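You operate a simulated robot arm through the tools that you are given. There is no shell and no other tool. Be economical: measure what you need, move in short steps, check, and stop when the job is done.

You run a simulated robot arm. Do the job below in one go: nothing can be reset, and whatever is moved stays where it is left.

Task
Put the black pot from the top of the padded table in the teal tub.

It is judged by the outcome, as a careful person would: the job done as asked, and still so three seconds after it is handed in. It fails if anything else is knocked over, pushed out of place, dropped, spilled or broken.

Robot
A 7-joint arm with a two-finger parallel gripper, fixed in place. Base frame: the origin is at the foot of the arm, x ahead of it, y to its left, z up; the work surface is at about z = 0. Lengths are in m, angles in rad, forces in N, time in s.
With the tool pointing down near the work surface it reaches from about 0.24 to 0.62 m from the base axis. Its first joint turns from -1.152 to 1.152 rad. Payload 2.6 kg.
The tool frame sits at the grasp point between the pads (the TCP): z along the fingers, y along the line on which they close. The tips reach 0.03 m beyond it. The gripper opens to 0.094 m. The fingers are 0.028 m wide and 0.01 m thick; the gripper's body (0.05 by 0.096 m) begins 0.055 m behind the TCP.
Orientation is told as [roll, pitch, yaw] about the base's x, y, z axes, in that order, counted from this pose: with the fingers straight down and closing along the base's y, the tool's x points along the base's -x, its y along +y and its z along -z.

Tools
- The arm moves only by the tool send_rows. Its argument "motion" is a list that holds one entry, the list of rows, each a list of 5 numbers: the shift along the base's x, y, z in units of 200 mm (1.0 is 200 mm), then the turn about the base's z in units of 120 degrees (1.0 is 120 degrees), then the finger opening in m, from 0 to 0.094. In form: [[[tx, ty, tz, yaw, hand], ...]]. A call has 1 to 8 rows; each row is the pose to reach, as a shift and turn from the pose commanded when the call began. A call with a number of a shift or a turn outside -1 to 1 is refused whole. Each row takes 0.2 s and may step no farther than 0.05 m and 0.15 rad from the row before; otherwise, or with a gripper value out of range, the whole call is refused. Where a pose cannot be reached the arm comes as near as it can. A force on the tool above 40 N (or 10 N above the force at the start of the call, whichever is more), or a blocked arm, ends the call early, and 0.2 s more pass. Each finger travels about 0.072 m/s and halts on what it meets, pressing with about 24 N; the grip force reading is that of the motor and also rises with nothing between the fingers. The clock runs only during rows and for 0.2 s after the last one: add rows that repeat a pose to give the fingers time. The reply holds the time, the measured pose of the TCP, the force on the tool along the base axes, the opening and the grip force, in the units named above and with some noise.
- Cameras (640 x 400 px; columns grow to the right, rows downward): "scene" is fixed at [0.0327, 0.4247, 0.5736]; the picture's right is [-0.82, -0.57, 0.00], its down [-0.27, 0.39, -0.88] and it looks along [0.50, -0.72, -0.48] (base axes); focal length 349 px, centre (320, 200). "wrist" rides on the gripper at [0.076, 0.014, -0.103] in the tool frame; the picture's right is [-0.18, 0.98, 0.00], its down [-0.75, -0.14, -0.64] and it looks along [-0.63, -0.12, 0.77] (tool axes); focal length 243 px, centre (320, 200). There is no depth. A picture from a camera that has moved, and an enlarged one, comes with that camera's place and axes in the base frame and with its lens.
- camera(camera): a new picture of that camera. No time passes.
- zoom(camera, box): a new picture of the part [left, top, right, bottom] of that camera's present view, enlarged. No time passes.
- job_done(): hands the job in; it is judged then, once.

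Go step by step. Nothing tells you positions but the pictures and the camera data: compare them with the known pose of the tool, close in by small moves and look again before you grip or let go. The budget is 90 turns and 42 pictures, counting those below and the enlarged ones. Unless the task says otherwise, let go and move clear before handing in, and close with one line.

The tools are called after "Request:" as a command line: name --argument value ..., lists and objects as JSON in quotes. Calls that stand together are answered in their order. send_rows: Moves the arm, as the interface text tells. Its arguments: {"type":"object","properties":{"motion":{"type":"array","items":{"type":"array","items":{"type":"array","items":{"type":"number"}}}}},"required":["motion"]} The other tools are called the same way: camera (camera) takes a picture; zoom (camera, box) takes an enlarged picture of a part of a camera's view; job_done () hands the job in.

At the start:

```text
clock: 0.0
tcp_pos: [0.361, -0.0507, 0.3652]
orientation: [0.0, 0.001, -0.001]
wrist_force: [-1.4, 0.0, 0.0]
width: 0.0939
gripper_force: 0.0
```

scene: 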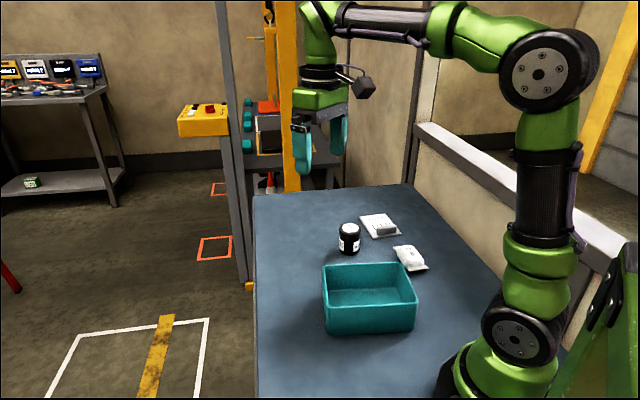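
wrist: 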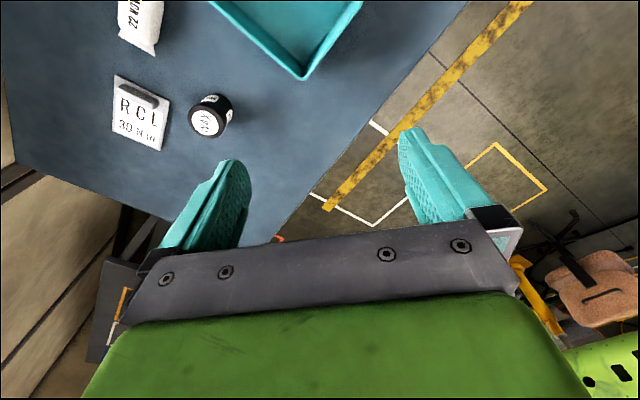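

The black pot seems to stand near (0.413, -0.258), about 0.065 m tall. The teal tub is centred near (0.26, -0.07), with its rim at about 0.09 m. I'll move close above the pot and look again.

Request:
send_rows --motion '[[[0.04, -0.15, -0.096, 0, 0.094], [0.08, -0.3, -0.192, 0, 0.094], [0.123, -0.45, -0.288, 0, 0.094], [0.165, -0.6, -0.384, 0, 0.094], [0.205, -0.75, -0.48, 0, 0.094], [0.245, -0.897, -0.576, 0, 0.094], [0.245, -0.897, -0.576, 0, 0.094]]]'

Request:
camera --camera "wrist"

Request:
camera --camera "scene"

```text
clock: 1.6
tcp_pos: [0.4112, -0.2296, 0.2502]
orientation: [0.001, 0.0, 0.0]
wrist_force: [-0.1, 0.4, 0.5]
width: 0.094
gripper_force: 0.1
```

```text
39 pictures are left
camera wrist: at [0.3345, -0.2172, 0.3532], right [0.18, 0.98, 0.0], down [0.75, -0.14, 0.64], along [0.63, -0.12, -0.77], focal length 243 px, centre (320, 200)
```

wrist: 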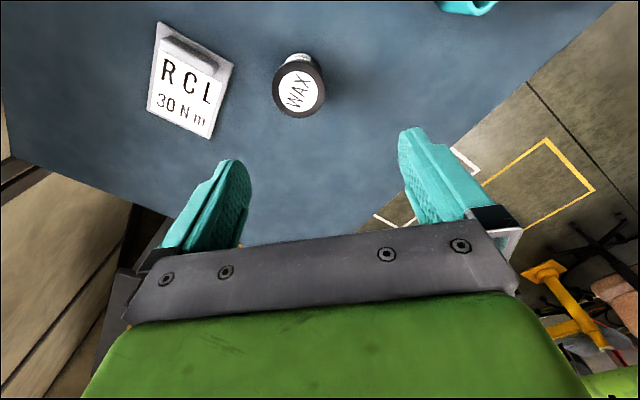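

```text
38 pictures are left
```

scene: 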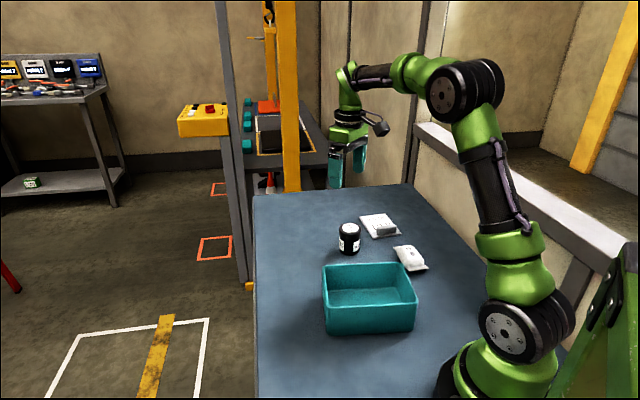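

The lid centre works out at about (0.411, -0.256) with a diameter of about 0.058 m, so the fingers will fit and still clear the RCL packet. I'll centre over the pot and come down part of the way.

Request:
send_rows --motion '[[[0, -0.066, -0.1, 0, 0.094], [0, -0.132, -0.25, 0, 0.094], [0, -0.132, -0.45, 0, 0.094], [0, -0.132, -0.65, 0, 0.094], [0, -0.132, -0.65, 0, 0.094]]]'

Request:
camera --camera "wrist"

Request:
zoom --camera "scene" --box '[280, 160, 440, 260]'

```text
clock: 2.8
tcp_pos: [0.4126, -0.2556, 0.1208]
orientation: [0.001, 0.0, 0.0]
wrist_force: [0.6, -0.2, 1.2]
width: 0.0941
gripper_force: 0.1
```

```text
37 pictures are left
camera wrist: at [0.3362, -0.2425, 0.2223], right [0.18, 0.98, 0.0], down [0.75, -0.14, 0.64], along [0.63, -0.12, -0.77], focal length 243 px, centre (320, 200)
```

wrist: 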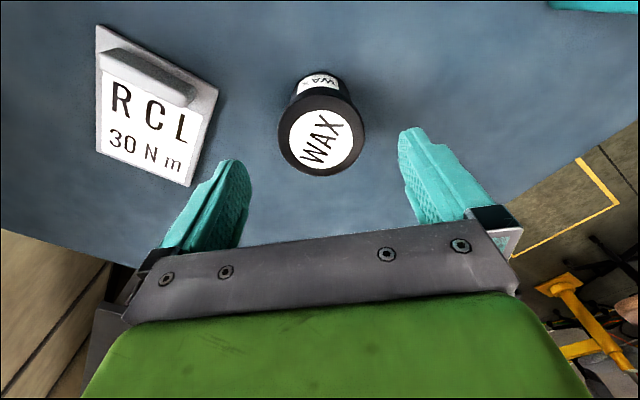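

```text
4.00 times, centred on (360, 210) of scene
camera zoom: at [0.0327, 0.4247, 0.5736], right [-0.82, -0.57, 0.0], down [-0.27, 0.39, -0.88], along [0.5, -0.72, -0.48], focal length 1397 px, centre (160, 160)
```

zoom: 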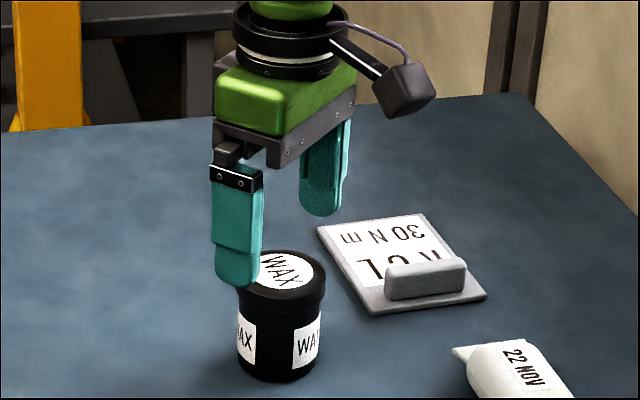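

The fingers sit on either side of the pot with about equal clearance, and the lid is centred near (0.408, -0.255). Next I'll descend and close.

Request:
send_rows --motion '[[[-0.02, 0, -0.13, 0, 0.094], [-0.02, 0, -0.26, 0, 0.094], [-0.02, 0, -0.375, 0, 0.094], [-0.02, 0, -0.375, 0, 0.094], [-0.02, 0, -0.375, 0, 0.04], [-0.02, 0, -0.375, 0, 0.04], [-0.02, 0, -0.375, 0, 0.04], [-0.02, 0, -0.375, 0, 0.04]]]'

Request:
camera --camera "wrist"

```text
clock: 4.6
tcp_pos: [0.4087, -0.2534, 0.0455]
orientation: [0.001, 0.0, 0.0]
wrist_force: [0.1, -0.2, -0.1]
width: 0.0598
gripper_force: 23.7
```

```text
35 pictures are left
camera wrist: at [0.3305, -0.2405, 0.1485], right [0.18, 0.98, 0.0], down [0.75, -0.14, 0.64], along [0.63, -0.12, -0.77], focal length 243 px, centre (320, 200)
```

wrist: 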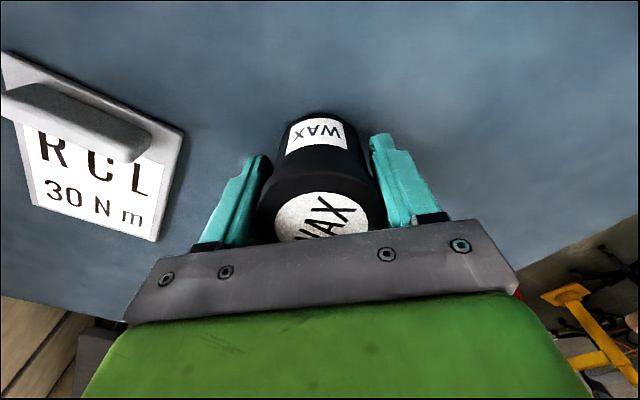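

The pot is held, with the fingers stopped at 0.060 m and 24 N. I'll lift it straight up and check.

Request:
send_rows --motion '[[[0, 0, 0.1, 0, 0.04], [0, 0, 0.25, 0, 0.04], [0, 0, 0.42, 0, 0.04], [0, 0, 0.6, 0, 0.04], [0, 0, 0.75, 0, 0.04], [0, 0, 0.75, 0, 0.04]]]'

Request:
camera --camera "scene"

Request:
camera --camera "wrist"

```text
clock: 6.0
tcp_pos: [0.405, -0.2554, 0.1957]
orientation: [0.001, 0.001, 0.0]
wrist_force: [0.2, -0.1, -2.3]
width: 0.0597
gripper_force: 24.1
```

```text
34 pictures are left
```

scene: 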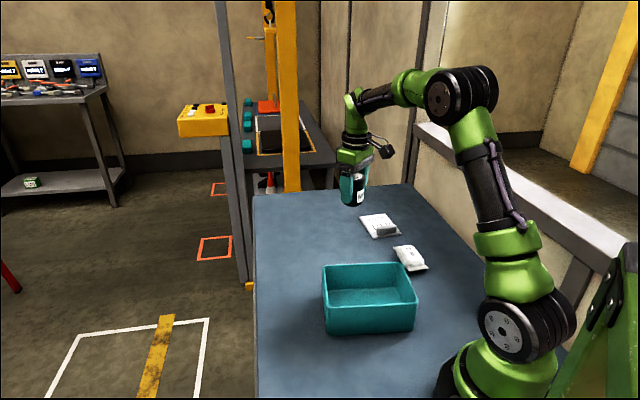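

```text
33 pictures are left
camera wrist: at [0.3285, -0.2415, 0.298], right [0.18, 0.98, 0.0], down [0.75, -0.14, 0.64], along [0.63, -0.12, -0.77], focal length 243 px, centre (320, 200)
```

wrist: 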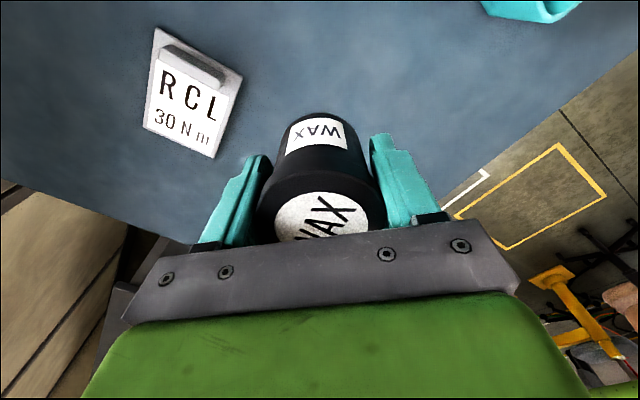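

The pot is up and hanging steady. I'll carry it over the tub and turn about -53° so the fingers line up with the tub's long side.

Request:
send_rows --motion '[[[-0.09, 0.12, 0, -0.055, 0.04], [-0.18, 0.24, 0, -0.11, 0.04], [-0.27, 0.36, 0, -0.165, 0.04], [-0.36, 0.48, 0, -0.22, 0.04], [-0.45, 0.6, 0, -0.275, 0.04], [-0.54, 0.72, 0, -0.33, 0.04], [-0.63, 0.82, 0, -0.385, 0.04], [-0.71, 0.91, 0, -0.44, 0.04]]]'

Request:
camera --camera "scene"

Request:
camera --camera "wrist"

```text
clock: 7.8
tcp_pos: [0.2648, -0.0719, 0.1957]
orientation: [-0.001, 0.001, -0.923]
wrist_force: [-0.1, 0.0, -1.6]
width: 0.0598
gripper_force: 24.2
```

```text
32 pictures are left
```

scene: 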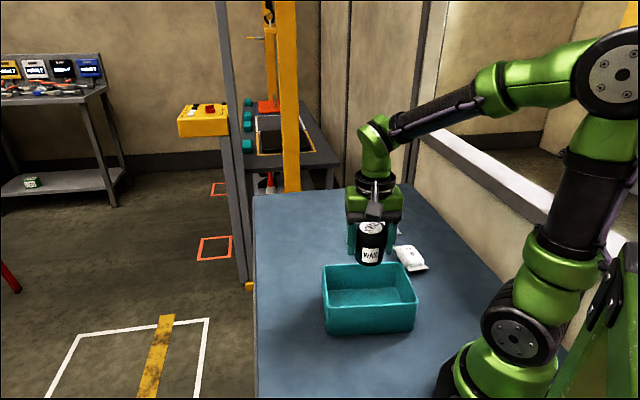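

```text
31 pictures are left
camera wrist: at [0.2296, -0.0036, 0.2982], right [0.89, 0.45, 0.0], down [0.34, -0.69, 0.64], along [0.29, -0.57, -0.77], focal length 243 px, centre (320, 200)
```

wrist: 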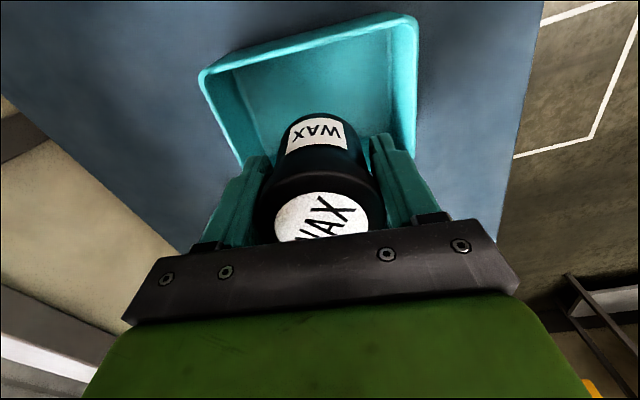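

The wrist view puts the tub centre at about (0.264, -0.076), and the fingers are lined up with its long side. I'll lower the pot to just above the rim and check.

Request:
send_rows --motion '[[[0, -0.01, -0.1, 0, 0.04], [0, -0.02, -0.2, 0, 0.04], [0, -0.02, -0.27, 0, 0.04], [0, -0.02, -0.27, 0, 0.04]]]'

Request:
zoom --camera "scene" --box '[280, 200, 480, 350]'

Request:
camera --camera "wrist"

```text
clock: 8.8
tcp_pos: [0.2641, -0.0789, 0.1405]
orientation: [-0.001, 0.0, -0.922]
wrist_force: [1.7, 0.8, -2.5]
width: 0.0599
gripper_force: 23.9
```

```text
2.67 times, centred on (380, 275) of scene
camera zoom: at [0.0327, 0.4247, 0.5736], right [-0.82, -0.57, 0.0], down [-0.27, 0.39, -0.88], along [0.5, -0.72, -0.48], focal length 931 px, centre (160, 0)
```

zoom: 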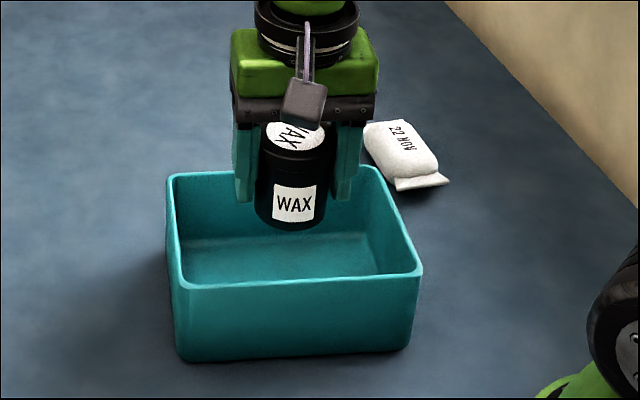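

```text
29 pictures are left
camera wrist: at [0.2287, -0.0098, 0.2441], right [0.89, 0.45, 0.0], down [0.34, -0.69, 0.64], along [0.29, -0.57, -0.77], focal length 243 px, centre (320, 200)
```

wrist: 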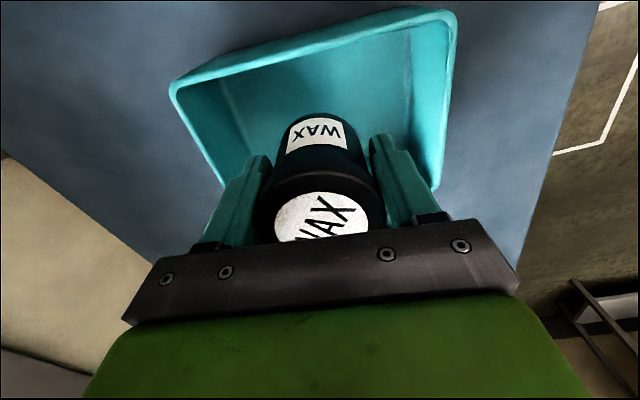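

The pot is over the middle of the tub (centre about 0.267, -0.079) with clearance all round. I'll lower it almost to the tub floor.

Request:
send_rows --motion '[[[0.01, 0, -0.12, 0, 0.04], [0.015, 0, -0.24, 0, 0.04], [0.015, 0, -0.34, 0, 0.04], [0.015, 0, -0.41, 0, 0.04], [0.015, 0, -0.41, 0, 0.04]]]'

Request:
zoom --camera "scene" --box '[280, 200, 480, 350]'

```text
clock: 10.0
tcp_pos: [0.2673, -0.0778, 0.058]
orientation: [0.001, 0.001, -0.922]
wrist_force: [0.1, 0.4, -1.4]
width: 0.0596
gripper_force: 24.4
```

```text
2.67 times, centred on (380, 275) of scene
camera zoom: at [0.0327, 0.4247, 0.5736], right [-0.82, -0.57, 0.0], down [-0.27, 0.39, -0.88], along [0.5, -0.72, -0.48], focal length 931 px, centre (160, 0)
```

zoom: 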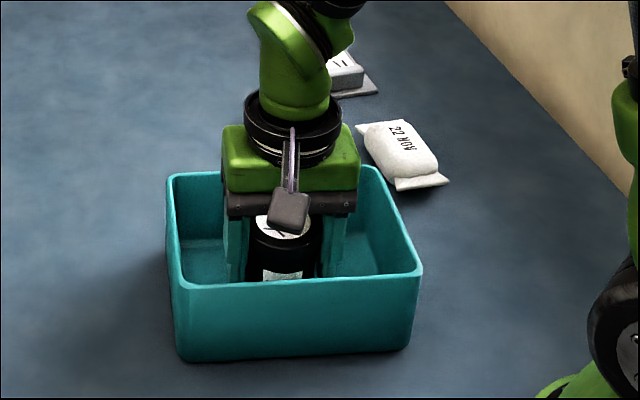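

The pot is inside the tub and hasn't touched the floor yet. I'll ease it down in small steps until the force shows contact.

Request:
send_rows --motion '[[[0, 0, -0.01, 0, 0.04], [0, 0, -0.02, 0, 0.04], [0, 0, -0.02, 0, 0.04]]]'

```text
clock: 10.8
tcp_pos: [0.2677, -0.077, 0.0532]
orientation: [-0.001, 0.0, -0.922]
wrist_force: [0.0, 0.1, -1.7]
width: 0.0598
gripper_force: 24.0
```

There is still no contact, so I'll go a few millimetres lower.

Request:
send_rows --motion '[[[0, 0, -0.005, 0, 0.04], [0, 0, -0.01, 0, 0.04], [0, 0, -0.01, 0, 0.04]]]'

```text
clock: 11.6
tcp_pos: [0.2687, -0.0767, 0.0538]
orientation: [0.0, 0.001, -0.922]
wrist_force: [0.2, 0.7, -2.0]
width: 0.0596
gripper_force: 23.9
```

The height reading is noisy by about a millimetre and there is no clear contact yet. I'll take one more small step down.

Request:
send_rows --motion '[[[0, 0, -0.007, 0, 0.04], [0, 0, -0.014, 0, 0.04], [0, 0, -0.014, 0, 0.04]]]'

```text
clock: 12.4
tcp_pos: [0.2695, -0.0781, 0.0493]
orientation: [0.001, -0.004, -0.922]
wrist_force: [-1.9, -4.3, 20.5]
width: 0.0596
gripper_force: 24.2
```

The upward force of about 20 N means the pot is on the tub floor. I'll ease off about a millimetre and open the fingers partway.

Request:
send_rows --motion '[[[0, 0, 0.006, 0, 0.04], [0, 0, 0.006, 0, 0.066], [0, 0, 0.006, 0, 0.08], [0, 0, 0.006, 0, 0.08]]]'

Request:
camera --camera "wrist"

```text
clock: 13.4
tcp_pos: [0.2677, -0.0771, 0.0508]
orientation: [-0.001, 0.001, -0.923]
wrist_force: [0.3, 0.1, -0.7]
width: 0.08
gripper_force: 0.0
```

```text
27 pictures are left
camera wrist: at [0.2326, -0.0088, 0.153], right [0.89, 0.45, 0.0], down [0.34, -0.69, 0.64], along [0.29, -0.57, -0.77], focal length 243 px, centre (320, 200)
```

wrist: 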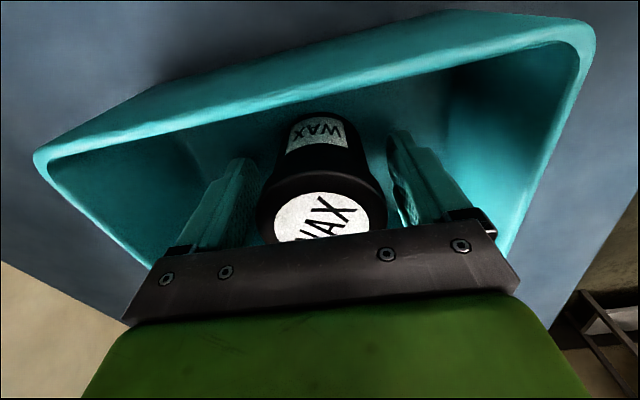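

The pot is free of both fingers and standing upright. I'll retreat straight up.

Request:
send_rows --motion '[[[0, 0, 0.08, 0, 0.08], [0, 0, 0.2, 0, 0.08], [0, 0, 0.35, 0, 0.08], [0, 0, 0.55, 0, 0.08], [0, 0, 0.75, 0, 0.08], [0, 0, 0.9, 0, 0.08], [0, 0, 0.9, 0, 0.08]]]'

Request:
camera --camera "scene"

Request:
camera --camera "wrist"

```text
clock: 15.0
tcp_pos: [0.2692, -0.0782, 0.2328]
orientation: [0.0, 0.0, -0.92]
wrist_force: [1.4, -0.3, 0.1]
width: 0.0799
gripper_force: 0.1
```

```text
26 pictures are left
```

scene: 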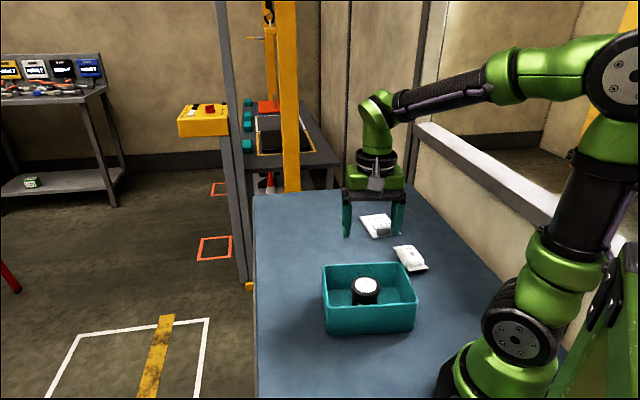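

```text
25 pictures are left
camera wrist: at [0.2336, -0.0096, 0.3354], right [0.89, 0.45, 0.0], down [0.34, -0.69, 0.64], along [0.29, -0.57, -0.77], focal length 243 px, centre (320, 200)
```

wrist: 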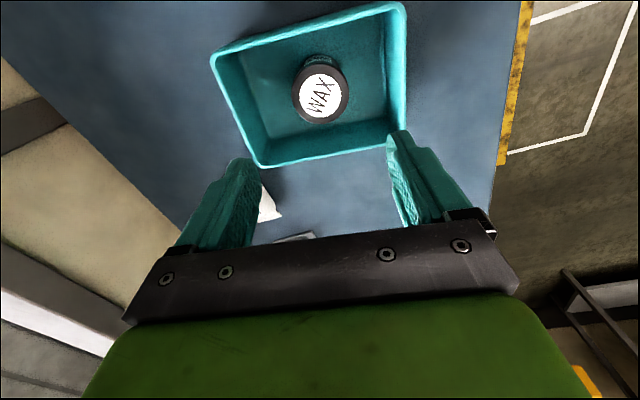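

The pot stands upright in the tub, the tub and both packets are where they were, and the gripper is clear. I'm handing the job in.

Request:
job_done

```text
The job is handed in.
```

The black pot is standing upright in the teal tub, the gripper has let go and moved clear, and nothing else was disturbed.
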